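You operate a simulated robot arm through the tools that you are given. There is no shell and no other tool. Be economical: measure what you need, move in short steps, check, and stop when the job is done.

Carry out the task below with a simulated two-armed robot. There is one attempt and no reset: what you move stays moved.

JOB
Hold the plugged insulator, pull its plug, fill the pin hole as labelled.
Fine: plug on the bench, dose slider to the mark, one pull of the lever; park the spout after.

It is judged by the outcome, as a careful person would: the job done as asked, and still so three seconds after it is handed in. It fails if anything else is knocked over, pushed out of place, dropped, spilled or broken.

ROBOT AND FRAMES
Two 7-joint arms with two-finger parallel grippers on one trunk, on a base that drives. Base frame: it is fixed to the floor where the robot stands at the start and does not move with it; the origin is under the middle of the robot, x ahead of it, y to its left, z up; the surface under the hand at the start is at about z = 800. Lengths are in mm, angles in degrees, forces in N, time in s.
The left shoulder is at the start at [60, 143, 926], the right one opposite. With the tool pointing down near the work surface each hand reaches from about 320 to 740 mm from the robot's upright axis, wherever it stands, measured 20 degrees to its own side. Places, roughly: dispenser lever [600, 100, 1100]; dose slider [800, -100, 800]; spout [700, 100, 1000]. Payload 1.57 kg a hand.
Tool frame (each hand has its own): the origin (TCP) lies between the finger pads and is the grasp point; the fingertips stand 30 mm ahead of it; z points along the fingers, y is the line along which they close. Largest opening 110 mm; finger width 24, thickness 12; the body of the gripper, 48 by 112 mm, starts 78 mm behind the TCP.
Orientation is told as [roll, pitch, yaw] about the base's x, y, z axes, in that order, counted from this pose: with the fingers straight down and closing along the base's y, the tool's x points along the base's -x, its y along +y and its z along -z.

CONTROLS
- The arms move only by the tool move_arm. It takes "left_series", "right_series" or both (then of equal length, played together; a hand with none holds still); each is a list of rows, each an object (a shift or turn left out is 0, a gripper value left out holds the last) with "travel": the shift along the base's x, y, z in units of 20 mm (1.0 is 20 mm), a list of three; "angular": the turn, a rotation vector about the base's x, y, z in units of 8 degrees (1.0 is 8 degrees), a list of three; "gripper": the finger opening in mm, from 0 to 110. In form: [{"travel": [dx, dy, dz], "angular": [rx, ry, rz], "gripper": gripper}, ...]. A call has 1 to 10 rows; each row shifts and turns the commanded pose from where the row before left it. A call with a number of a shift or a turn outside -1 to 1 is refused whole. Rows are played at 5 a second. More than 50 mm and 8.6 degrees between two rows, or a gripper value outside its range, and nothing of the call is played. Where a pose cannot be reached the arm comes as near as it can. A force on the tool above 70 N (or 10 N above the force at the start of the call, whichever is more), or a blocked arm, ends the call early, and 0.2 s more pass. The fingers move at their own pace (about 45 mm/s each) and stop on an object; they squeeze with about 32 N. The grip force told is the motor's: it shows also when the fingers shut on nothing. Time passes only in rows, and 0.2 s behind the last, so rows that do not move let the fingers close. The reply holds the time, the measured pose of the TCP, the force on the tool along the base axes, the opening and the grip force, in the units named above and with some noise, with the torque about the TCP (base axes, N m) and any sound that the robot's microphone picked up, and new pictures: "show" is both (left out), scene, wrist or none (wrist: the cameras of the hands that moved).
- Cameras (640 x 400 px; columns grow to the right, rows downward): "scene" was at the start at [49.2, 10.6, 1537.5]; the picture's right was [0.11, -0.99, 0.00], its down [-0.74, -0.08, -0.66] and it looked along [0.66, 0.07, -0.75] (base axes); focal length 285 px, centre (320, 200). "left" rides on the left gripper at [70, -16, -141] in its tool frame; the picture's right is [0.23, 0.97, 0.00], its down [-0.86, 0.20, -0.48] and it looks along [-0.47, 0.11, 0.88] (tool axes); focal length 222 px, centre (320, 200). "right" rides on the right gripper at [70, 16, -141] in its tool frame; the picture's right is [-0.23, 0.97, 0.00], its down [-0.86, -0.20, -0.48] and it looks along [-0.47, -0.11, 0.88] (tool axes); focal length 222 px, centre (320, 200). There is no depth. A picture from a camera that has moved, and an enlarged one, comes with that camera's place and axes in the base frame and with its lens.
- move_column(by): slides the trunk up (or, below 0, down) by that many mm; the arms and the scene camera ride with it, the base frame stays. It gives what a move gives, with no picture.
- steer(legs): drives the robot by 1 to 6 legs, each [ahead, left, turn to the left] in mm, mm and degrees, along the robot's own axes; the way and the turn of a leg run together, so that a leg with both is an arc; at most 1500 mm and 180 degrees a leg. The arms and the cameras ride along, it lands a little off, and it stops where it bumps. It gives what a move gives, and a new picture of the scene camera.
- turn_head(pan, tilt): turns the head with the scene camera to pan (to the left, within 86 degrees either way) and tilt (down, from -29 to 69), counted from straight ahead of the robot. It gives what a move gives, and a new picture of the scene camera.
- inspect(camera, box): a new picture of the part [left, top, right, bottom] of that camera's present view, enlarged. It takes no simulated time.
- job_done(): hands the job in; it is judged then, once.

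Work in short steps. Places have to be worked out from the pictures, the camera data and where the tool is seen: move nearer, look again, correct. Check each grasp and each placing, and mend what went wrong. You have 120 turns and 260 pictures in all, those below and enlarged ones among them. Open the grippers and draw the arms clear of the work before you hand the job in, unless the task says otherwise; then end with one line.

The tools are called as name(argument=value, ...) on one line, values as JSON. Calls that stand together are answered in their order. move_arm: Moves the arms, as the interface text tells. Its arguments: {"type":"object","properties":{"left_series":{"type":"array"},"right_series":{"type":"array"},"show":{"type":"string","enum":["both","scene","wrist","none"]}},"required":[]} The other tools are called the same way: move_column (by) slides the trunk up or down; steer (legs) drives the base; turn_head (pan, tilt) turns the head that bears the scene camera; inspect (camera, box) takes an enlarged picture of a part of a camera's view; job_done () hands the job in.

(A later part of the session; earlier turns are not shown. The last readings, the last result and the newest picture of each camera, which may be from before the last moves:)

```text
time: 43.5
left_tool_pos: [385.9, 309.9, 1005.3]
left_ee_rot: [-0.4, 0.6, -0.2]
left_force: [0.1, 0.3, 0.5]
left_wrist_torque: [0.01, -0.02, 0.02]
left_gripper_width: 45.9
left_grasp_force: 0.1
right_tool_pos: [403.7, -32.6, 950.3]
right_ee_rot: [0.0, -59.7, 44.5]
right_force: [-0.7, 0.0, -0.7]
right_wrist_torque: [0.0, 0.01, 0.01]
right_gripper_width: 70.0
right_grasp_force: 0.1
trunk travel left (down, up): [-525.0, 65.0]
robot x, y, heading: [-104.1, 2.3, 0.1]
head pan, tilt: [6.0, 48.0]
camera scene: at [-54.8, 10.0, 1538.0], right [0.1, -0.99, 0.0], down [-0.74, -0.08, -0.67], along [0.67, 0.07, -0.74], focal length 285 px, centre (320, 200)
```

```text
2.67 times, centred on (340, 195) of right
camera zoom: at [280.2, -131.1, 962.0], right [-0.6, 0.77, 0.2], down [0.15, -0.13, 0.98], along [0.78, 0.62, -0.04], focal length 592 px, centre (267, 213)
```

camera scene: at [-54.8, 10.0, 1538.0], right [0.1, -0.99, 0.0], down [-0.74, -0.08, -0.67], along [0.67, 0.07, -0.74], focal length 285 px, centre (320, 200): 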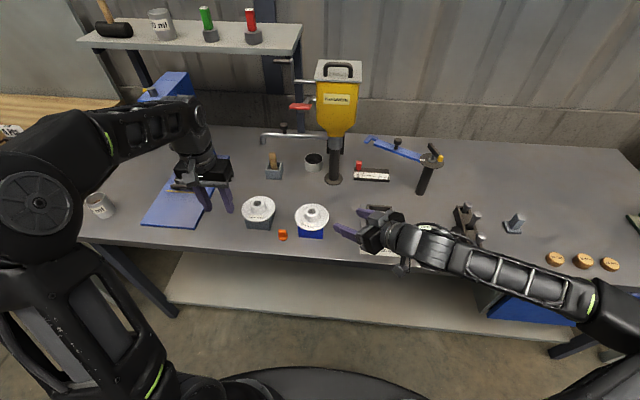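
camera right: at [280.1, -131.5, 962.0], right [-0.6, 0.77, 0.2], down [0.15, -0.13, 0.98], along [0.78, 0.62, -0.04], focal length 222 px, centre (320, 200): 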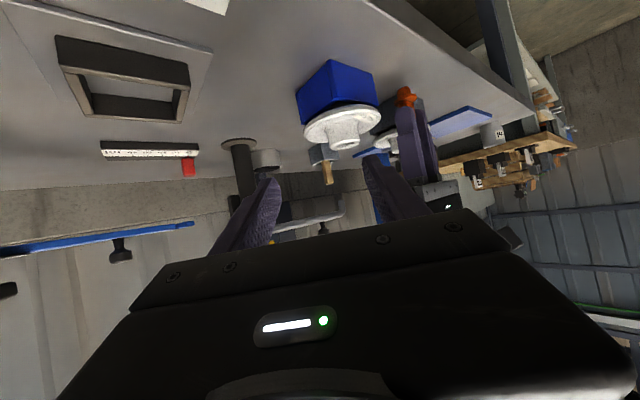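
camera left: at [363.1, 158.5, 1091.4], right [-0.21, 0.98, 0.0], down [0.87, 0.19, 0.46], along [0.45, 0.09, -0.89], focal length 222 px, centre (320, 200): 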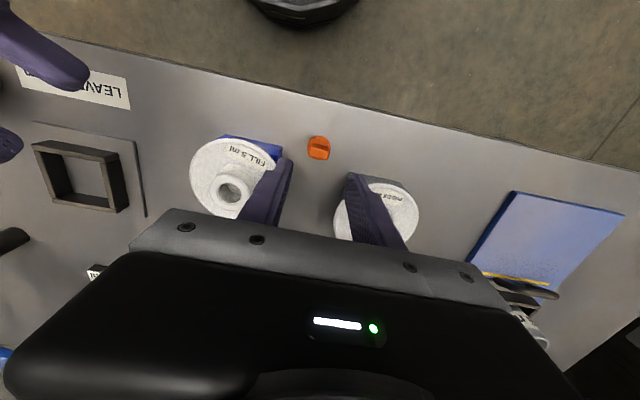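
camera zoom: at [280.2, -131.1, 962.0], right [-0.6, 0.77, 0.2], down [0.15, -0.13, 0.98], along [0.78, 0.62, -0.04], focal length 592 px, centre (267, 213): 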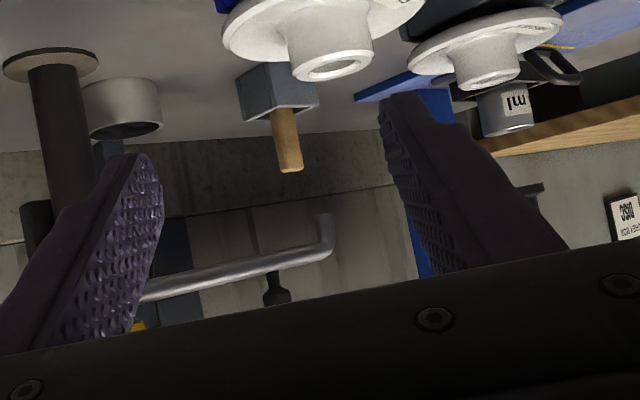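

Estimates: spout tip ≈(711, 283, 950), pivot ≈(706, 36), knob centre ≈(709, 205, 1023). I'll take the knob with the left hand pitched about 62°, so it stays below the lever; also moving the right hand off to the right.

move_arm(left_series=[{"travel": [0.87, -0.52, 0.2], "angular": [0, -0.78, 0]}, {"travel": [0.87, -0.52, 0.2], "angular": [0, -0.78, 0]}, {"travel": [0.87, -0.52, 0.2], "angular": [0, -0.78, 0]}, {"travel": [0.87, -0.52, 0.2], "angular": [0, -0.78, 0]}, {"travel": [0.87, -0.52, 0.2], "angular": [0, -0.78, 0]}, {"travel": [0.87, -0.52, 0.2], "angular": [0, -0.78, 0]}, {"travel": [0.87, -0.52, 0.2], "angular": [0, -0.78, 0]}, {"travel": [0.87, -0.52, 0.2], "angular": [0, -0.78, 0]}, {"travel": [0.87, -0.52, 0.2], "angular": [0, -0.78, 0]}, {"travel": [0.87, -0.52, 0.2], "angular": [0, -0.78, 0]}], right_series=[{"travel": [-0.5, -1, 0.5]}, {"travel": [-0.5, -1, 0.5]}, {"travel": [-0.5, -1, 0.3]}, {"travel": [0, -1, 0]}, {"travel": [0, -1, 0]}, {"travel": [0, -1, 0]}, {"travel": [0, -1, 0]}, {"travel": [0, 0, 0]}, {}, {}], show="both")

```text
time: 45.6
left_tool_pos: [551.3, 215.8, 1040.6]
left_ee_rot: [0.6, -58.4, -0.2]
left_force: [-0.2, -0.6, 0.9]
left_wrist_torque: [-0.02, 0.0, -0.01]
left_gripper_width: 46.0
left_grasp_force: 0.0
left hand out of reach, approached as far as the arm can: row 9
right_tool_pos: [372.5, -171.7, 977.7]
right_ee_rot: [0.0, -59.5, 44.7]
right_force: [-1.2, -0.4, -0.4]
right_wrist_torque: [-0.01, 0.0, 0.0]
right_gripper_width: 70.0
right_grasp_force: 0.1
trunk travel left (down, up): [-525.0, 65.0]
robot x, y, heading: [-106.9, -1.3, -0.3]
head pan, tilt: [6.0, 48.0]
camera scene: at [-53.7, 10.3, 1537.9], right [0.1, -0.99, 0.0], down [-0.74, -0.08, -0.67], along [0.67, 0.07, -0.74], focal length 285 px, centre (320, 200)
camera right: at [250.0, -270.0, 988.1], right [-0.6, 0.77, 0.2], down [0.15, -0.13, 0.98], along [0.78, 0.62, -0.04], focal length 222 px, centre (320, 200)
camera left: at [394.3, 198.5, 1053.9], right [-0.12, 0.97, -0.19], down [0.04, 0.19, 0.98], along [0.99, 0.11, -0.06], focal length 222 px, centre (320, 200)
```

scene: 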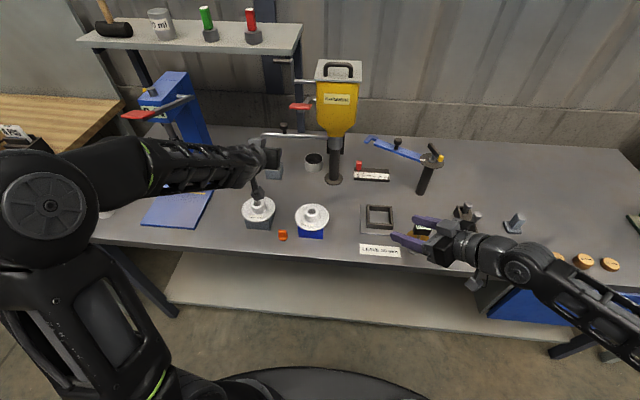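
right: 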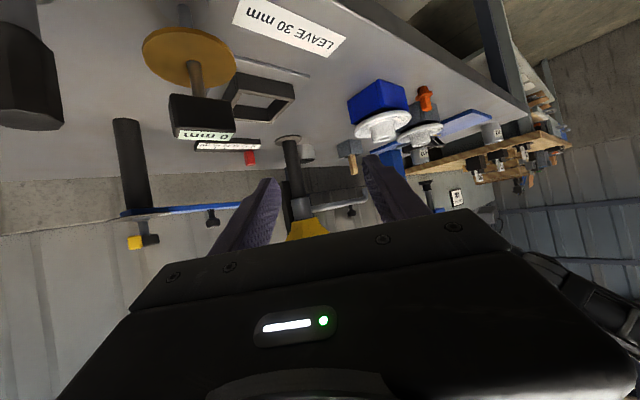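
left: 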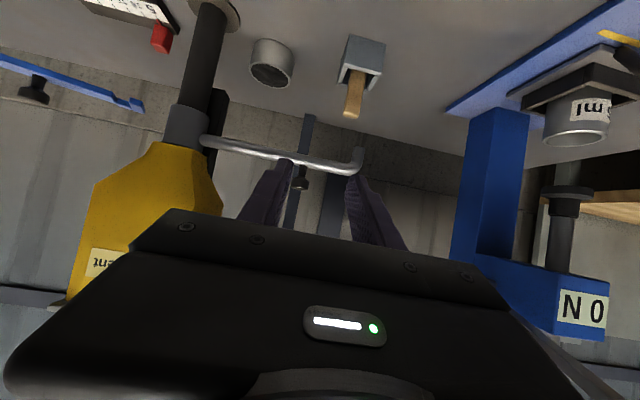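

Good look at the spout from the left wrist camera. Enlarging to measure knob, pipe and pivot.

inspect(camera="left", box=[160, 80, 400, 230])

inspect(camera="right", box=[260, 130, 400, 218])

```text
2.67 times, centred on (280, 155) of left
camera zoom: at [394.3, 198.5, 1053.9], right [-0.12, 0.97, -0.19], down [0.04, 0.19, 0.98], along [0.99, 0.11, -0.06], focal length 592 px, centre (427, 320)
```

zoom: 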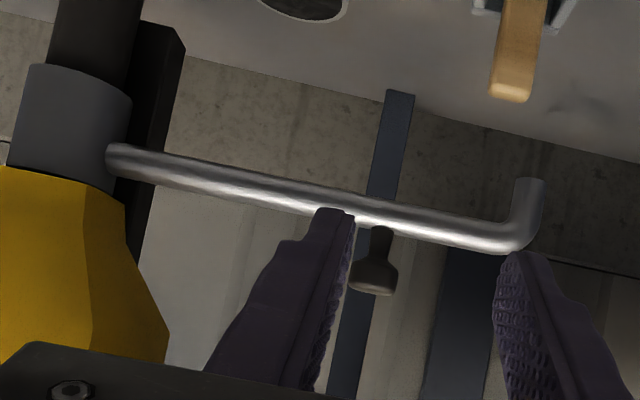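

```text
4.55 times, centred on (330, 174) of right
camera zoom: at [250.0, -270.0, 988.1], right [-0.6, 0.77, 0.2], down [0.15, -0.13, 0.98], along [0.78, 0.62, -0.04], focal length 1010 px, centre (274, 318)
```

zoom: 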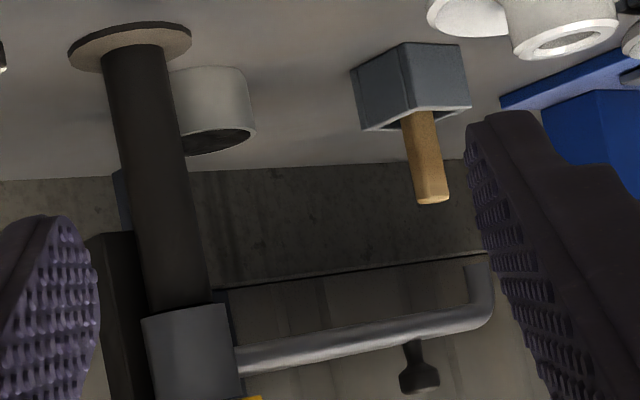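

Knob ≈(709, 203, 1018), pipe centre z≈986. I shift 13 mm right and advance with open fingers just above the pipe.

move_arm(left_series=[{"travel": [0, -0.65, 0]}, {"travel": [1, 0, -0.05]}, {"travel": [1, 0, -0.05]}, {"travel": [1, 0, -0.05]}, {"travel": [1, 0, -0.05]}, {"travel": [1, 0, -0.05]}, {"travel": [1, 0, -0.05]}, {"travel": [0.5, 0, 0]}], show="wrist")

inspect(camera="left", box=[200, 100, 440, 250])

inspect(camera="scene", box=[230, 90, 350, 165])

```text
time: 47.5
left_tool_pos: [679.7, 200.9, 1037.3]
left_ee_rot: [0.7, -58.5, -0.4]
left_force: [0.1, -0.5, -0.4]
left_wrist_torque: [-0.01, 0.0, 0.0]
left_gripper_width: 46.1
left_grasp_force: 0.1
right_tool_pos: [371.1, -173.5, 977.7]
right_ee_rot: [0.2, -59.8, 44.6]
right_force: [0.7, -0.4, -0.5]
right_wrist_torque: [0.02, -0.02, 0.02]
right_gripper_width: 70.2
right_grasp_force: 0.0
trunk travel left (down, up): [-525.0, 65.0]
robot x, y, heading: [-102.5, 1.8, -0.1]
head pan, tilt: [6.0, 48.0]
camera left: at [523.3, 183.0, 1049.2], right [-0.12, 0.97, -0.19], down [0.04, 0.19, 0.98], along [0.99, 0.11, -0.06], focal length 222 px, centre (320, 200)
```

left: 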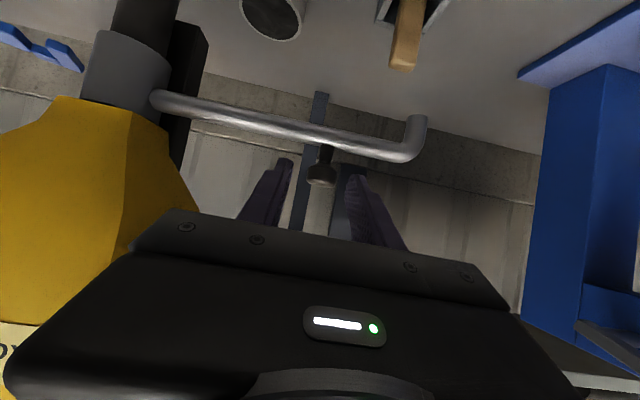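

```text
2.67 times, centred on (320, 175) of left
camera zoom: at [523.3, 183.0, 1049.2], right [-0.12, 0.97, -0.19], down [0.04, 0.19, 0.98], along [0.99, 0.11, -0.06], focal length 592 px, centre (320, 267)
```

zoom: 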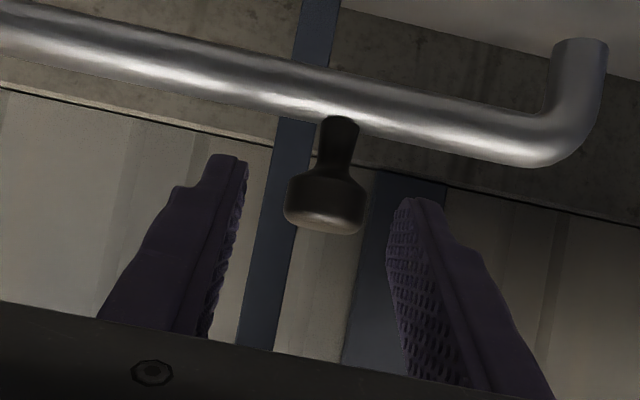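

```text
5.33 times, centred on (290, 128) of scene
camera zoom: at [-54.5, 9.6, 1538.0], right [0.1, -0.99, 0.0], down [-0.74, -0.08, -0.67], along [0.67, 0.07, -0.74], focal length 1522 px, centre (480, 587)
```

zoom: 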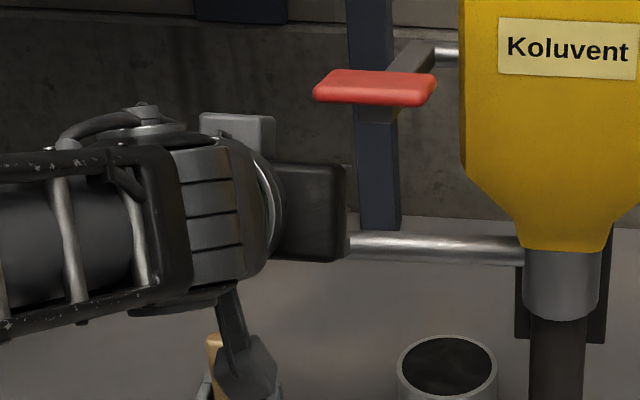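

Knob is centred between fingers at (709, 201.5, 1018). Advance 28 mm, down 17 mm, and close on it.

move_arm(left_series=[{"travel": [0.9, 0, 0]}, {"travel": [0.5, 0, -0.4]}, {"travel": [0, 0, -0.45]}, {"gripper": 12}, {}, {}, {}], show="none")

inspect(camera="left", box=[200, 100, 440, 250])

```text
time: 49.0
left_tool_pos: [708.0, 203.0, 1019.9]
left_ee_rot: [0.6, -58.6, -0.1]
left_force: [-0.2, 6.2, 1.5]
left_wrist_torque: [-0.19, -0.03, 0.06]
left_gripper_width: 25.9
left_grasp_force: 37.1
right_tool_pos: [372.9, -171.0, 978.5]
right_ee_rot: [0.1, -59.5, 44.7]
right_force: [-0.2, -0.3, 0.7]
right_wrist_torque: [0.02, -0.01, 0.05]
right_gripper_width: 69.9
right_grasp_force: 0.0
trunk travel left (down, up): [-525.0, 65.0]
robot x, y, heading: [-105.0, 3.4, 0.0]
head pan, tilt: [6.0, 48.0]
```

```text
2.67 times, centred on (320, 175) of left
camera zoom: at [552.3, 185.0, 1032.1], right [-0.13, 0.97, -0.19], down [0.04, 0.19, 0.98], along [0.99, 0.12, -0.06], focal length 592 px, centre (320, 267)
```

zoom: 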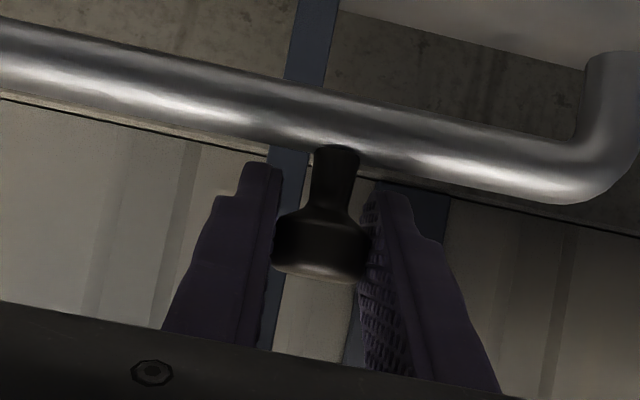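

Knob held. I swing it along the arc about the pivot, first 32°, watching forces.

move_arm(left_series=[{"travel": [-0.92, -0.05, 0]}, {"travel": [-0.91, -0.155, 0]}, {"travel": [-0.885, -0.255, 0]}, {"travel": [-0.85, -0.35, 0]}, {"travel": [-0.805, -0.445, 0]}], show="both")

```text
time: 50.2
left_tool_pos: [620.4, 177.0, 1019.0]
left_ee_rot: [0.6, -58.5, 0.0]
left_force: [-3.2, 9.9, 0.2]
left_wrist_torque: [-0.23, -0.12, 0.42]
left_gripper_width: 25.8
left_grasp_force: 37.1
right_tool_pos: [372.0, -170.1, 978.5]
right_ee_rot: [0.0, -59.6, 44.7]
right_force: [0.0, -0.3, 0.7]
right_wrist_torque: [0.03, -0.01, -0.03]
right_gripper_width: 70.2
right_grasp_force: 0.0
trunk travel left (down, up): [-525.0, 65.0]
robot x, y, heading: [-104.6, -3.2, 0.2]
head pan, tilt: [6.0, 48.0]
camera scene: at [-55.1, 11.2, 1537.9], right [0.1, -0.99, 0.0], down [-0.74, -0.08, -0.67], along [0.67, 0.07, -0.74], focal length 285 px, centre (320, 200)
camera left: at [463.8, 159.3, 1032.3], right [-0.13, 0.97, -0.19], down [0.04, 0.2, 0.98], along [0.99, 0.12, -0.06], focal length 222 px, centre (320, 200)
```

scene: 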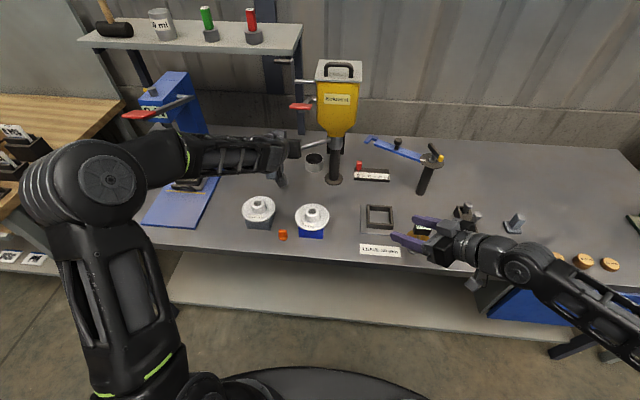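
left: 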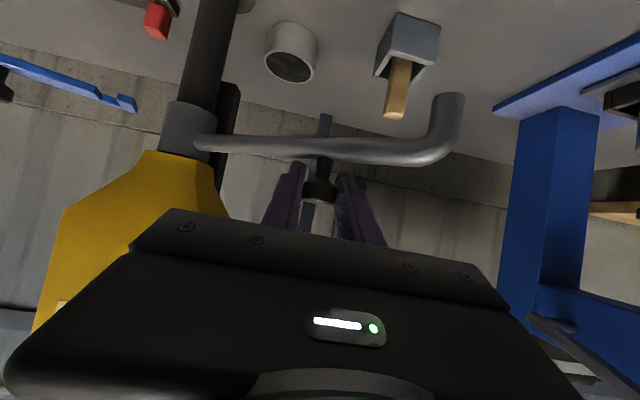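

The spout swings freely. Continue to about 160°.

move_arm(left_series=[{"travel": [-0.755, -0.5, 0]}, {"travel": [-0.69, -0.59, 0]}, {"travel": [-0.615, -0.67, 0]}, {"travel": [-0.535, -0.74, 0]}, {"travel": [-0.45, -0.805, 0]}, {"travel": [-0.355, -0.845, 0]}], show="both")

inspect(camera="scene", box=[250, 150, 370, 225])

inspect(camera="right", box=[300, 60, 460, 160])

```text
time: 51.6
left_tool_pos: [552.0, 90.1, 1019.2]
left_ee_rot: [0.6, -58.5, -0.6]
left_force: [14.1, -5.4, 0.1]
left_wrist_torque: [-0.02, 0.31, 0.02]
left_gripper_width: 26.0
left_grasp_force: 25.8
right_tool_pos: [373.7, -172.7, 976.8]
right_ee_rot: [0.3, -59.5, 44.4]
right_force: [-1.3, -0.2, 0.6]
right_wrist_torque: [0.01, 0.01, 0.0]
right_gripper_width: 69.7
right_grasp_force: 0.0
trunk travel left (down, up): [-525.0, 65.0]
robot x, y, heading: [-103.0, -1.5, -0.1]
head pan, tilt: [6.0, 48.0]
camera scene: at [-52.3, 8.5, 1537.9], right [0.1, -0.99, 0.0], down [-0.74, -0.08, -0.67], along [0.66, 0.07, -0.74], focal length 285 px, centre (320, 200)
camera left: at [395.9, 73.2, 1032.5], right [-0.12, 0.97, -0.19], down [0.04, 0.19, 0.98], along [0.99, 0.11, -0.06], focal length 222 px, centre (320, 200)
```

scene: 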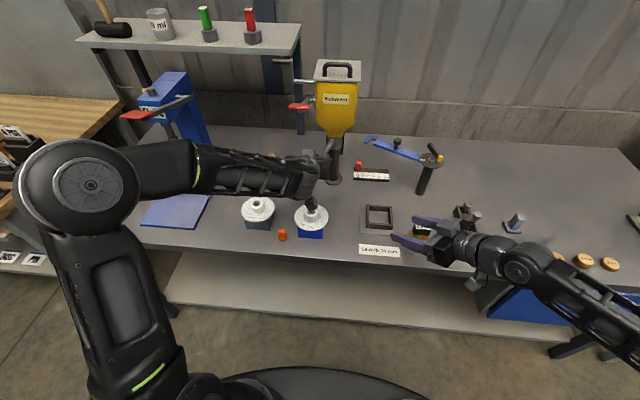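
left: 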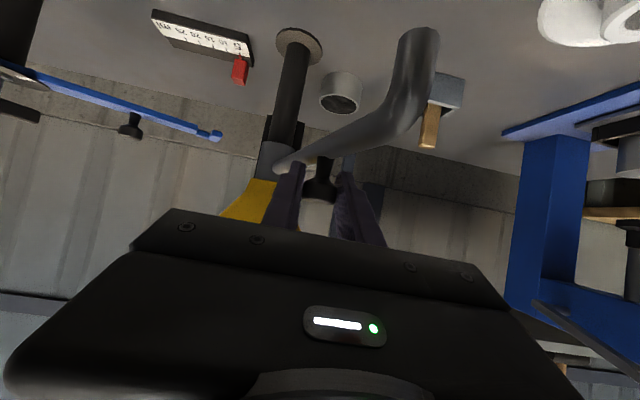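

```text
5.33 times, centred on (310, 188) of scene
camera zoom: at [-52.3, 8.5, 1537.9], right [0.1, -0.99, 0.0], down [-0.74, -0.08, -0.67], along [0.66, 0.07, -0.74], focal length 1522 px, centre (373, 267)
```

zoom: 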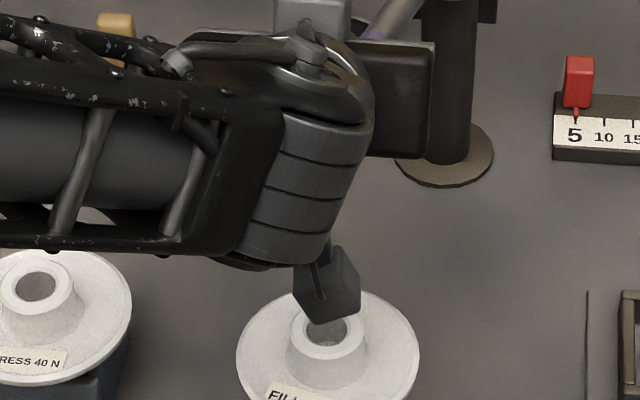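

```text
4.00 times, centred on (380, 110) of right
camera zoom: at [250.8, -271.4, 987.4], right [-0.6, 0.77, 0.2], down [0.16, -0.13, 0.98], along [0.78, 0.62, -0.04], focal length 888 px, centre (80, 560)
```

zoom: 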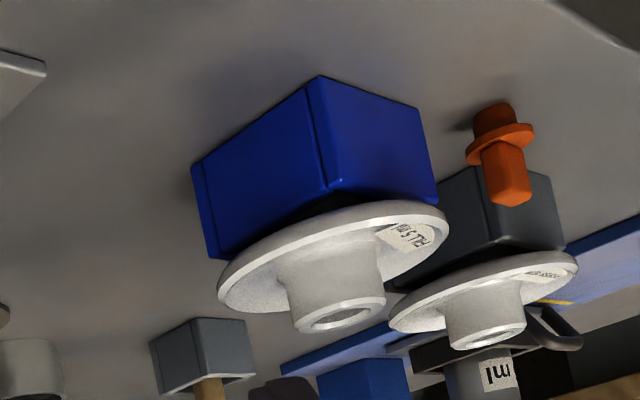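

I need a side view of spout tip and hole; closing the right (free) gripper clears its finger from that camera's view.

move_arm(right_series=[{"gripper": 10}, {}, {}, {}], show="wrist")

inspect(camera="right", box=[330, 90, 490, 190])

```text
time: 52.6
left_tool_pos: [553.2, 89.7, 1019.5]
left_ee_rot: [0.7, -58.7, -0.5]
left_force: [19.4, -7.8, 4.5]
left_wrist_torque: [-0.2, 0.03, -0.1]
left_gripper_width: 25.8
left_grasp_force: 36.5
right_tool_pos: [373.3, -172.9, 977.5]
right_ee_rot: [0.4, -59.6, 44.4]
right_force: [-0.9, 0.0, -0.2]
right_wrist_torque: [-0.01, 0.01, 0.01]
right_gripper_width: 9.9
right_grasp_force: 0.0
trunk travel left (down, up): [-525.0, 65.0]
robot x, y, heading: [-105.0, -2.1, -0.2]
head pan, tilt: [6.0, 48.0]
camera right: at [250.9, -271.2, 987.4], right [-0.6, 0.77, 0.2], down [0.16, -0.13, 0.98], along [0.78, 0.62, -0.04], focal length 222 px, centre (320, 200)
```

right: 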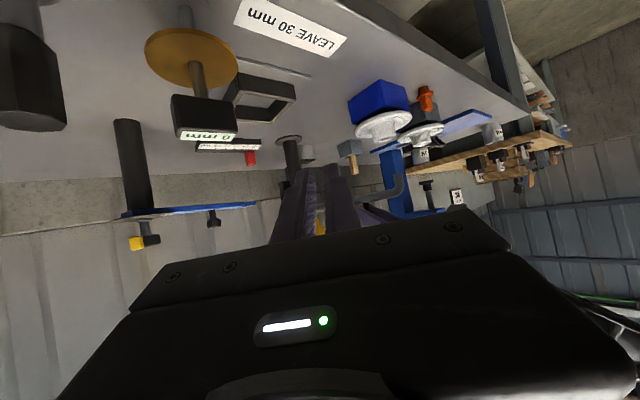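

```text
4.00 times, centred on (410, 140) of right
camera zoom: at [250.9, -271.2, 987.4], right [-0.6, 0.77, 0.2], down [0.16, -0.13, 0.98], along [0.78, 0.62, -0.04], focal length 888 px, centre (-40, 440)
```

zoom: 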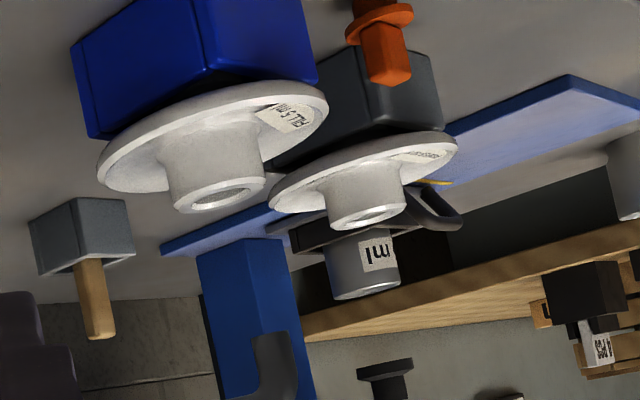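

From the side, the spout tip needs about 4° more swing to be over the hole. I rotate it that much, easing the outward pull slightly.

move_arm(left_series=[{"travel": [0.0, -0.27, 0]}, {"travel": [-0.02, -0.27, 0]}, {}], show="none")

inspect(camera="right", box=[330, 90, 490, 190])

```text
time: 53.5
left_tool_pos: [548.2, 81.7, 1020.2]
left_ee_rot: [0.6, -58.6, -0.2]
left_force: [-8.3, 3.2, 6.2]
left_wrist_torque: [-0.16, -0.01, 0.22]
left_gripper_width: 25.7
left_grasp_force: 36.8
right_tool_pos: [369.8, -170.4, 978.3]
right_ee_rot: [0.0, -59.7, 44.7]
right_force: [1.0, 0.0, -0.5]
right_wrist_torque: [0.0, -0.01, 0.01]
right_gripper_width: 10.0
right_grasp_force: 0.0
trunk travel left (down, up): [-525.0, 65.0]
robot x, y, heading: [-103.8, 0.1, 0.1]
head pan, tilt: [6.0, 48.0]
```

```text
4.00 times, centred on (410, 140) of right
camera zoom: at [247.9, -269.9, 988.7], right [-0.6, 0.77, 0.2], down [0.15, -0.13, 0.98], along [0.78, 0.62, -0.04], focal length 888 px, centre (-40, 440)
```

zoom: 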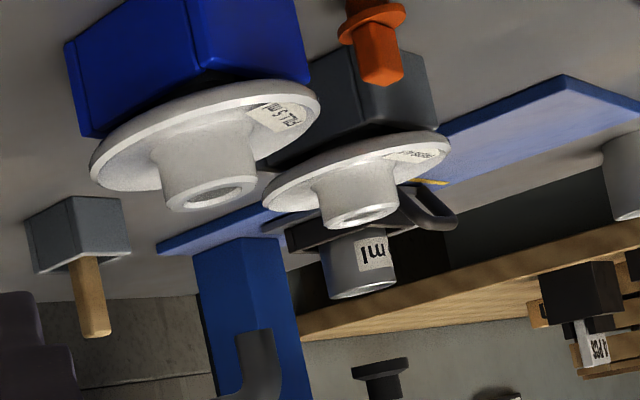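

This view is poorly sensitive along the swing; geometry says 2.7° more. I nudge, then release the knob and back off to check with the scene camera.

move_arm(left_series=[{"travel": [-0.04, -0.2, 0]}, {"travel": [-0.04, -0.2, 0]}, {}, {"gripper": 46}, {}, {"travel": [-0.4, 0, 0.5]}, {"travel": [-0.6, 0.3, 0.4]}, {"travel": [-0.6, 1, 0.2]}, {"travel": [-0.6, 1, 0.2]}, {"travel": [-0.4, 1, 0.2]}], show="none")

move_arm(left_series=[{"travel": [-0.4, 1, 0]}, {"travel": [-0.4, 1, 0]}, {"travel": [-0.4, 1, 0]}, {"travel": [-0.2, 1, 0]}], show="both")

inspect(camera="scene", box=[260, 150, 380, 225])

inspect(camera="right", box=[330, 90, 490, 190])

```text
time: 55.6
left_tool_pos: [497.3, 138.3, 1051.3]
left_ee_rot: [0.6, -58.6, -0.2]
left_force: [-0.5, -0.4, -0.1]
left_wrist_torque: [0.01, 0.05, 0.0]
left_gripper_width: 45.8
left_grasp_force: 0.0
right_tool_pos: [371.4, -171.2, 977.6]
right_ee_rot: [0.1, -59.6, 44.6]
right_force: [0.4, -0.2, 0.1]
right_wrist_torque: [-0.01, 0.01, 0.01]
right_gripper_width: 9.8
right_grasp_force: 0.0
trunk travel left (down, up): [-525.0, 65.0]
robot x, y, heading: [-105.1, -0.7, -0.2]
head pan, tilt: [6.0, 48.0]
```

```text
time: 56.6
left_tool_pos: [470.7, 217.3, 1049.8]
left_ee_rot: [0.7, -58.7, -0.2]
left_force: [-0.1, -0.4, -0.6]
left_wrist_torque: [-0.05, 0.01, 0.02]
left_gripper_width: 46.1
left_grasp_force: 0.1
right_tool_pos: [372.3, -172.5, 977.4]
right_ee_rot: [0.1, -59.7, 44.6]
right_force: [-0.4, -0.4, -0.8]
right_wrist_torque: [0.04, 0.0, 0.0]
right_gripper_width: 9.9
right_grasp_force: 0.0
trunk travel left (down, up): [-525.0, 65.0]
robot x, y, heading: [-105.3, 1.2, -0.3]
head pan, tilt: [6.0, 48.0]
camera scene: at [-54.9, 9.9, 1538.0], right [0.1, -0.99, 0.0], down [-0.74, -0.08, -0.67], along [0.67, 0.07, -0.74], focal length 285 px, centre (320, 200)
camera left: at [313.6, 200.2, 1063.2], right [-0.12, 0.97, -0.19], down [0.04, 0.19, 0.98], along [0.99, 0.11, -0.06], focal length 222 px, centre (320, 200)
```

scene: 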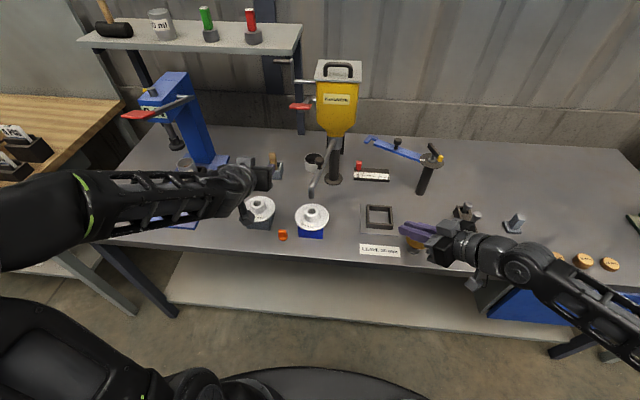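
left: 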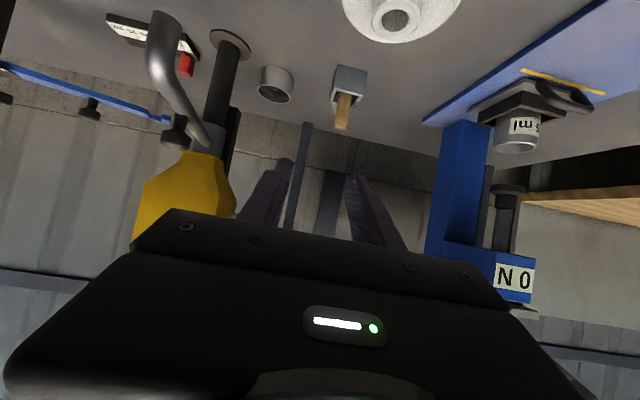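

```text
5.33 times, centred on (320, 188) of scene
camera zoom: at [-54.9, 9.9, 1538.0], right [0.1, -0.99, 0.0], down [-0.74, -0.08, -0.67], along [0.67, 0.07, -0.74], focal length 1522 px, centre (320, 267)
```

zoom: 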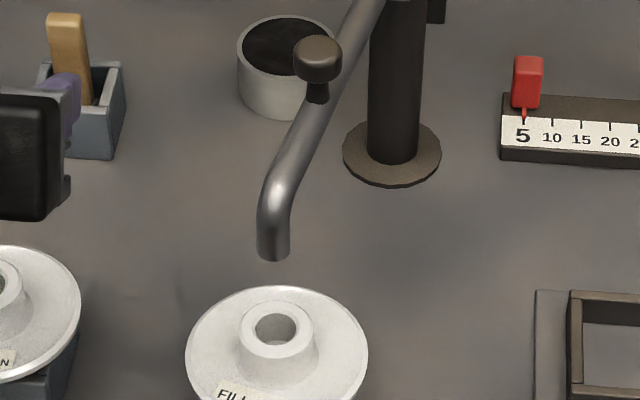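

```text
4.00 times, centred on (410, 140) of right
camera zoom: at [249.2, -270.3, 988.3], right [-0.6, 0.77, 0.2], down [0.15, -0.13, 0.98], along [0.78, 0.62, -0.04], focal length 888 px, centre (-40, 440)
```

zoom: 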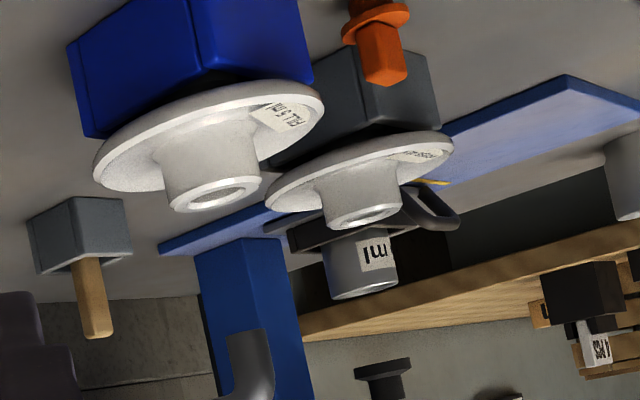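

Both views agree: the spout tip is over the hole within ~3 mm, slider at 5. Now I raise the left hand with a steeper pitch to look at the lever from above.

move_arm(left_series=[{"travel": [-0.3, 0, 1], "angular": [0, 0.6, 0], "gripper": 0}, {"travel": [-0.3, 0, 1], "angular": [0, 0.6, 0]}, {"travel": [-0.3, 0, 1], "angular": [0, 0.6, 0]}, {"travel": [-0.3, 0, 1], "angular": [0, 0.6, 0]}, {"travel": [-0.3, 0, 1], "angular": [0, 0.6, 0]}, {"travel": [0, -0.3, 1], "angular": [0, 0.6, 0]}, {"travel": [0, -0.3, 1], "angular": [0, 0.6, 0]}, {"travel": [0, -0.3, 1], "angular": [0, 0.6, 0]}, {"travel": [0, -0.3, 1], "angular": [0, 0, 0]}, {"travel": [0, -0.3, 0.5], "angular": [0, 0, 0]}], show="both")

inspect(camera="left", box=[160, 60, 480, 260])

```text
time: 58.9
left_tool_pos: [440.5, 191.5, 1232.3]
left_ee_rot: [0.4, -19.7, -0.2]
left_force: [0.2, -0.2, 0.7]
left_wrist_torque: [-0.04, 0.02, -0.02]
left_gripper_width: 0.0
left_grasp_force: 21.6
left hand out of reach, approached as far as the arm can: row 10
right_tool_pos: [372.3, -172.0, 978.8]
right_ee_rot: [0.0, -59.7, 44.6]
right_force: [0.0, -0.5, -0.3]
right_wrist_torque: [0.02, 0.0, -0.02]
right_gripper_width: 10.2
right_grasp_force: 0.1
trunk travel left (down, up): [-525.0, 65.0]
robot x, y, heading: [-100.8, -2.9, 0.0]
head pan, tilt: [6.0, 48.0]
camera scene: at [-54.4, 9.9, 1537.9], right [0.1, -0.99, 0.0], down [-0.74, -0.08, -0.67], along [0.67, 0.07, -0.74], focal length 285 px, centre (320, 200)
camera left: at [328.7, 174.6, 1340.3], right [-0.21, 0.97, -0.07], down [0.64, 0.19, 0.74], along [0.73, 0.11, -0.67], focal length 222 px, centre (320, 200)
```

scene: 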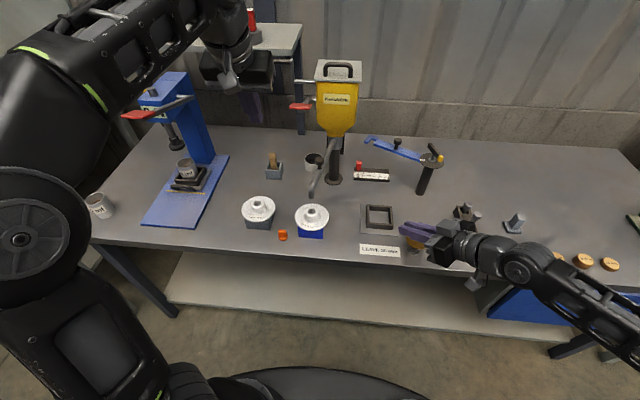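
left: 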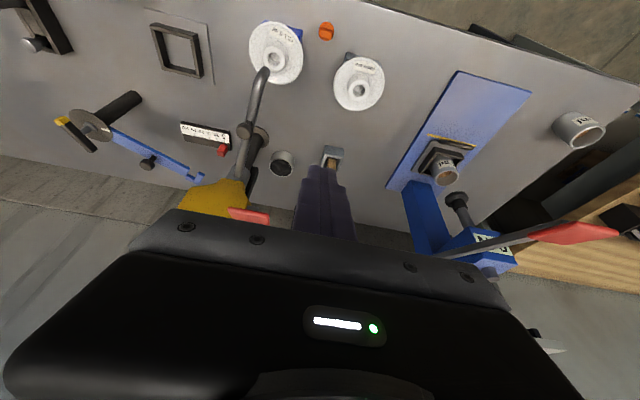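

```text
2.00 times, centred on (320, 160) of left
camera zoom: at [328.7, 174.6, 1340.3], right [-0.21, 0.97, -0.07], down [0.64, 0.19, 0.74], along [0.73, 0.11, -0.67], focal length 444 px, centre (320, 280)
```

zoom: 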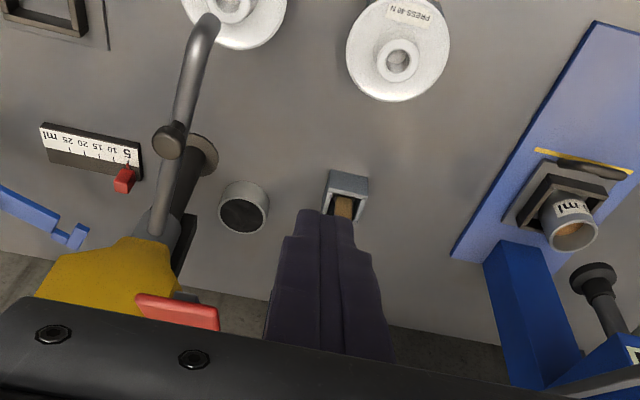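

Lever paddle triangulates to ≈(568, 122, 1173), arm running back to a shaft on the hopper, so it's pulled down. I bring the closed left fingers above it at pitch -40.

move_arm(left_series=[{"travel": [0.6, -0.5, 0.3], "angular": [0, -0.42, 0]}, {"travel": [0.8, -0.6, 0.2], "angular": [0, -0.42, 0]}, {"travel": [0.8, -0.6, 0], "angular": [0, -0.42, 0]}, {"travel": [0.8, -0.6, 0], "angular": [0, -0.42, 0]}, {"travel": [0.8, -0.6, 0], "angular": [0, -0.42, 0]}, {"travel": [0.8, -0.4, 0], "angular": [0, -0.42, 0]}], show="both")

inspect(camera="scene", box=[240, 60, 360, 135])

inspect(camera="left", box=[200, 110, 440, 260])

```text
time: 60.2
left_tool_pos: [534.2, 121.5, 1248.8]
left_ee_rot: [0.5, -40.4, -0.2]
left_force: [0.9, -0.5, 0.5]
left_wrist_torque: [0.02, -0.04, 0.0]
left_gripper_width: 0.2
left_grasp_force: 21.4
right_tool_pos: [372.3, -171.3, 978.7]
right_ee_rot: [0.2, -59.7, 44.6]
right_force: [-0.3, -0.1, -0.2]
right_wrist_torque: [-0.01, 0.03, -0.02]
right_gripper_width: 10.0
right_grasp_force: 0.1
trunk travel left (down, up): [-525.0, 65.0]
robot x, y, heading: [-105.8, 1.4, -0.0]
head pan, tilt: [6.0, 48.0]
camera scene: at [-54.4, 9.5, 1537.9], right [0.1, -0.99, 0.0], down [-0.74, -0.08, -0.67], along [0.67, 0.07, -0.74], focal length 285 px, centre (320, 200)
camera left: at [389.8, 104.2, 1310.8], right [-0.18, 0.97, -0.14], down [0.34, 0.19, 0.92], along [0.92, 0.11, -0.37], focal length 222 px, centre (320, 200)
```

scene: 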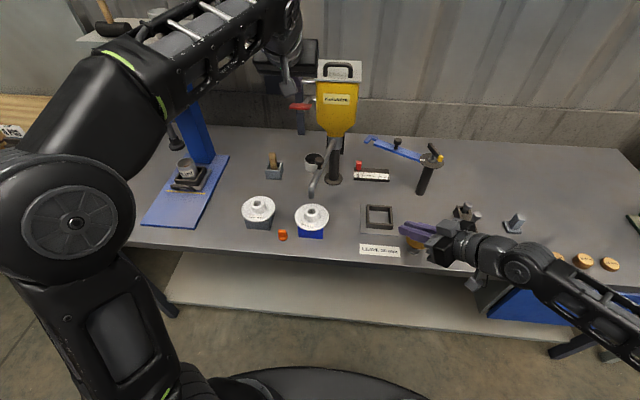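
left: 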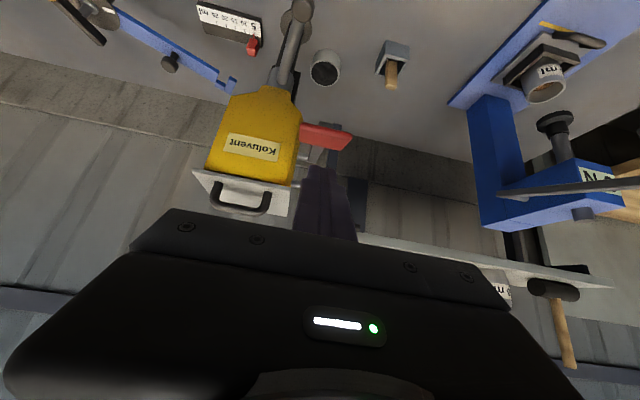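

```text
5.33 times, centred on (300, 98) of scene
camera zoom: at [-54.4, 9.5, 1537.9], right [0.1, -0.99, 0.0], down [-0.74, -0.08, -0.67], along [0.67, 0.07, -0.74], focal length 1522 px, centre (427, 747)
```

zoom: 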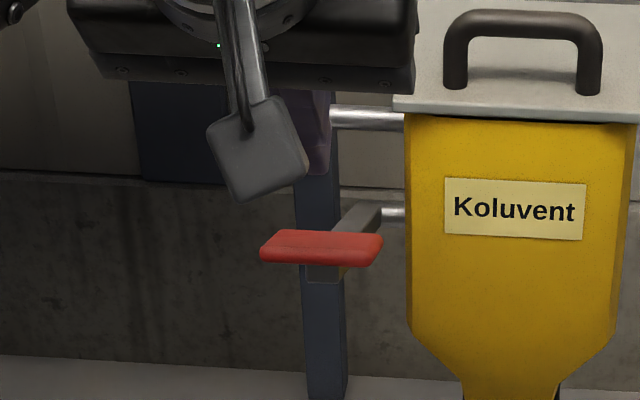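

```text
2.67 times, centred on (320, 185) of left
camera zoom: at [389.8, 104.2, 1310.8], right [-0.18, 0.97, -0.14], down [0.34, 0.19, 0.92], along [0.92, 0.11, -0.37], focal length 592 px, centre (320, 240)
```

zoom: 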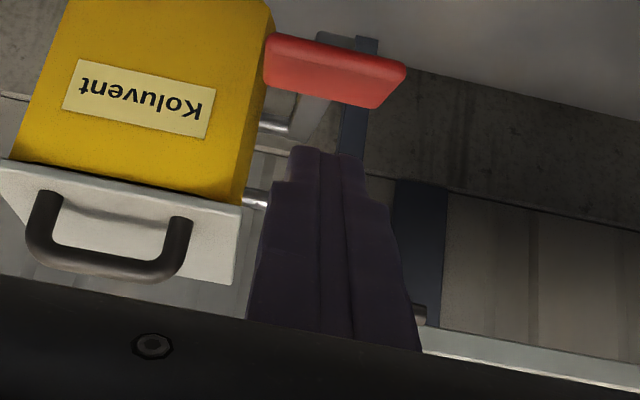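

Paddle top is ≈(560, 121, 1182). I move 15 mm forward and down to just above it.

move_arm(left_series=[{"travel": [0.75, 0, -0.3]}, {"travel": [0, 0, -0.6]}, {"travel": [0, 0, -0.5]}], show="none")

inspect(camera="scene", box=[240, 60, 360, 135])

inspect(camera="left", box=[200, 110, 440, 260])

```text
time: 61.0
left_tool_pos: [549.6, 121.8, 1221.5]
left_ee_rot: [0.5, -40.2, -0.2]
left_force: [0.0, -1.1, 0.3]
left_wrist_torque: [0.0, 0.01, 0.02]
left_gripper_width: 0.0
left_grasp_force: 21.9
right_tool_pos: [372.6, -171.5, 977.5]
right_ee_rot: [0.0, -59.6, 44.6]
right_force: [0.5, -0.1, -0.4]
right_wrist_torque: [0.0, -0.01, 0.02]
right_gripper_width: 9.9
right_grasp_force: 0.0
trunk travel left (down, up): [-525.0, 65.0]
robot x, y, heading: [-106.4, -1.9, 0.1]
head pan, tilt: [6.0, 48.0]
```

```text
5.33 times, centred on (300, 98) of scene
camera zoom: at [-54.4, 9.6, 1537.9], right [0.1, -0.99, 0.0], down [-0.74, -0.08, -0.67], along [0.67, 0.07, -0.74], focal length 1522 px, centre (427, 747)
```

zoom: 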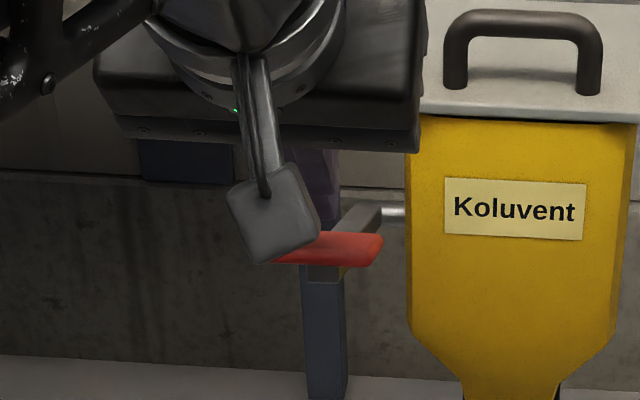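

```text
2.67 times, centred on (320, 185) of left
camera zoom: at [405.0, 104.3, 1281.9], right [-0.18, 0.97, -0.14], down [0.34, 0.19, 0.92], along [0.92, 0.11, -0.37], focal length 592 px, centre (320, 240)
```

zoom: 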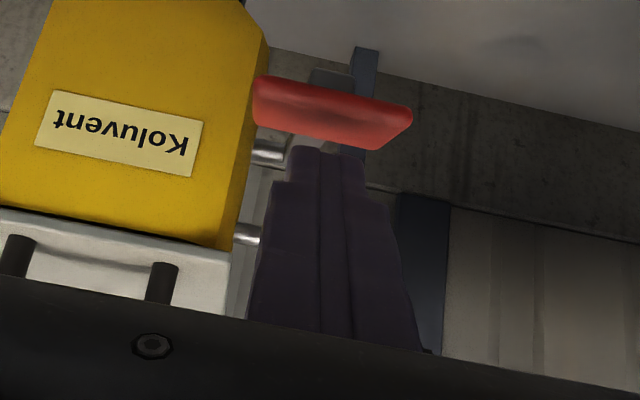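

Tips are ~8 mm above the paddle, centred on it. I press down steadily in small rows (one stroke), following its arc.

move_arm(left_series=[{"travel": [0, 0, -0.4]}, {"travel": [0, 0, -0.4]}, {"travel": [0, 0, -0.4]}], show="none")

inspect(camera="left", box=[200, 110, 440, 260])

inspect(camera="scene", box=[240, 60, 360, 135])

```text
time: 61.9
left_tool_pos: [548.1, 122.0, 1195.4]
left_ee_rot: [0.7, -40.3, -0.2]
left_force: [0.0, 0.1, 0.6]
left_wrist_torque: [-0.02, -0.02, 0.0]
left_gripper_width: 0.0
left_grasp_force: 21.5
right_tool_pos: [370.9, -172.2, 977.7]
right_ee_rot: [0.2, -59.7, 44.7]
right_force: [0.2, -0.1, -0.5]
right_wrist_torque: [0.01, -0.02, 0.07]
right_gripper_width: 9.9
right_grasp_force: 0.1
trunk travel left (down, up): [-525.0, 65.0]
robot x, y, heading: [-105.0, -0.2, 0.1]
head pan, tilt: [6.0, 48.0]
```

```text
2.67 times, centred on (320, 185) of left
camera zoom: at [404.1, 105.2, 1258.3], right [-0.18, 0.97, -0.14], down [0.34, 0.19, 0.92], along [0.92, 0.11, -0.37], focal length 592 px, centre (320, 240)
```

zoom: 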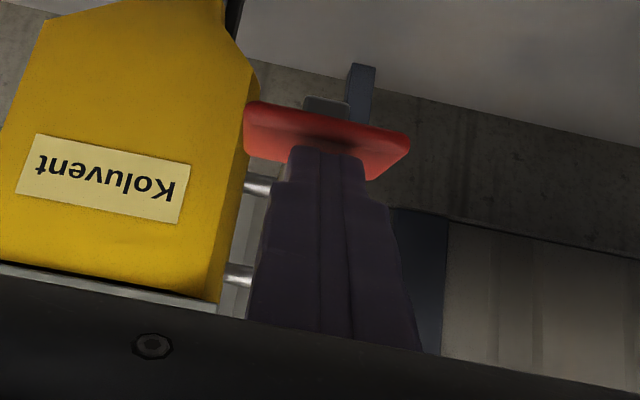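

```text
5.33 times, centred on (300, 98) of scene
camera zoom: at [-54.6, 9.6, 1538.0], right [0.1, -0.99, 0.0], down [-0.74, -0.08, -0.67], along [0.67, 0.07, -0.74], focal length 1522 px, centre (427, 747)
```

zoom: 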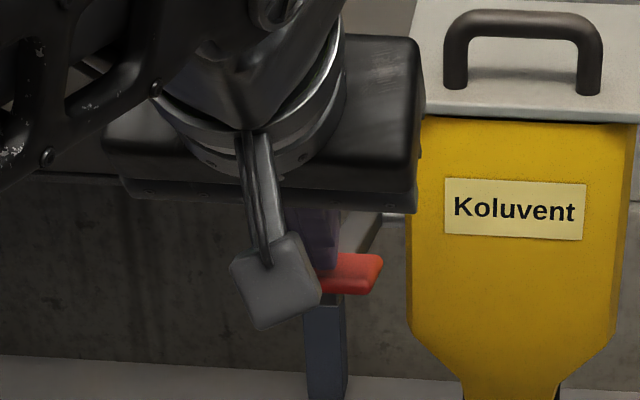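

The paddle is moving down under the fingers. Continuing the stroke down.

move_arm(left_series=[{"travel": [0.05, 0, -0.4]}, {"travel": [0.1, 0, -0.4]}, {"travel": [0.15, 0, -0.4]}], show="none")

inspect(camera="left", box=[200, 110, 440, 260])

inspect(camera="scene", box=[240, 60, 400, 160])

```text
time: 62.6
left_tool_pos: [554.0, 121.6, 1172.8]
left_ee_rot: [0.5, -40.3, -0.2]
left_force: [0.9, 0.3, 1.1]
left_wrist_torque: [0.0, 0.01, 0.02]
left_gripper_width: 0.0
left_grasp_force: 21.4
right_tool_pos: [372.4, -171.5, 977.1]
right_ee_rot: [0.1, -59.7, 44.5]
right_force: [-0.2, -0.4, -0.5]
right_wrist_torque: [0.0, -0.04, 0.03]
right_gripper_width: 9.9
right_grasp_force: 0.0
trunk travel left (down, up): [-525.0, 65.0]
robot x, y, heading: [-103.1, -3.1, -0.3]
head pan, tilt: [6.0, 48.0]
```

```text
2.67 times, centred on (320, 185) of left
camera zoom: at [409.0, 105.7, 1233.7], right [-0.18, 0.97, -0.14], down [0.34, 0.19, 0.92], along [0.92, 0.11, -0.37], focal length 592 px, centre (320, 240)
```

zoom: 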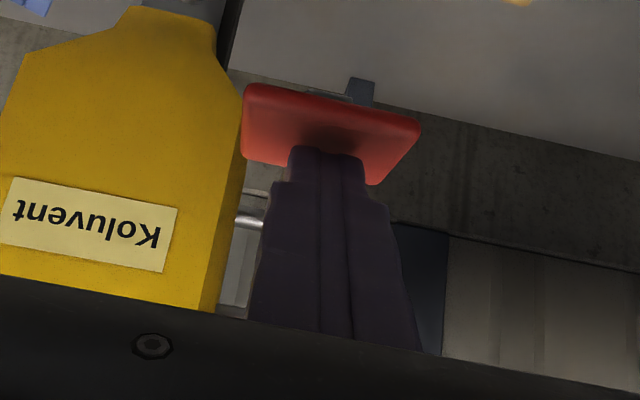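

```text
4.00 times, centred on (320, 110) of scene
camera zoom: at [-54.8, 9.6, 1538.0], right [0.1, -0.99, 0.0], down [-0.74, -0.08, -0.67], along [0.67, 0.07, -0.74], focal length 1142 px, centre (320, 560)
```

zoom: 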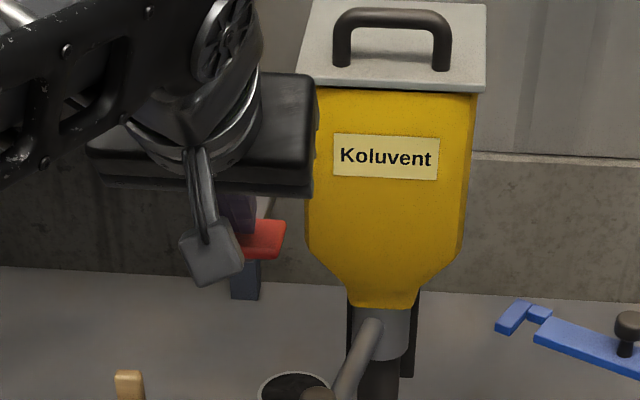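

Still moving easily; continuing to the end of travel.

move_arm(left_series=[{"travel": [0.2, 0, -0.4]}, {"travel": [0.2, 0, -0.4]}, {"travel": [0.25, 0, -0.35]}], show="none")

inspect(camera="left", box=[200, 110, 440, 260])

inspect(camera="scene", box=[240, 80, 400, 180])

```text
time: 63.5
left_tool_pos: [566.8, 122.8, 1149.4]
left_ee_rot: [0.5, -40.4, -0.3]
left_force: [0.3, -0.6, 1.5]
left_wrist_torque: [0.01, -0.03, -0.03]
left_gripper_width: 0.1
left_grasp_force: 21.7
right_tool_pos: [373.7, -171.4, 978.4]
right_ee_rot: [0.2, -59.7, 44.6]
right_force: [0.2, -0.1, -0.3]
right_wrist_torque: [0.03, -0.03, -0.01]
right_gripper_width: 9.9
right_grasp_force: 0.0
trunk travel left (down, up): [-525.0, 65.0]
robot x, y, heading: [-103.3, -2.5, -0.1]
head pan, tilt: [6.0, 48.0]
```

```text
2.67 times, centred on (320, 185) of left
camera zoom: at [423.3, 104.7, 1211.5], right [-0.18, 0.97, -0.14], down [0.34, 0.19, 0.92], along [0.92, 0.11, -0.37], focal length 592 px, centre (320, 240)
```

zoom: 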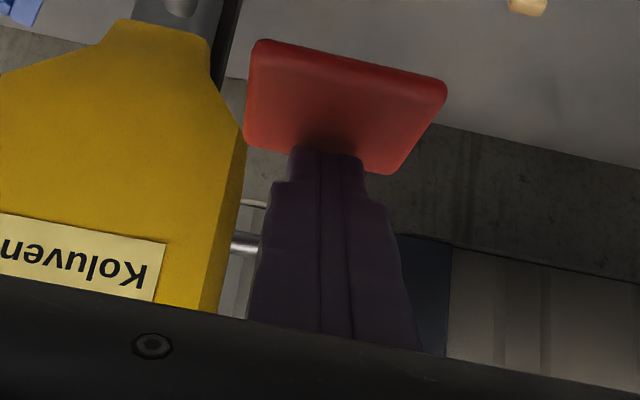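

```text
4.00 times, centred on (320, 130) of scene
camera zoom: at [-54.7, 9.6, 1538.0], right [0.1, -0.99, 0.0], down [-0.74, -0.08, -0.67], along [0.67, 0.07, -0.74], focal length 1142 px, centre (320, 480)
```

zoom: 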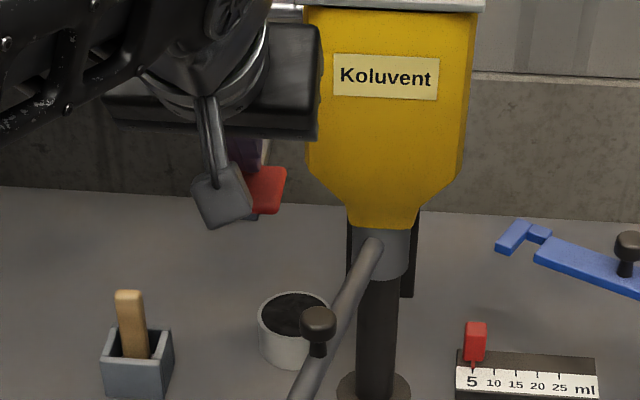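

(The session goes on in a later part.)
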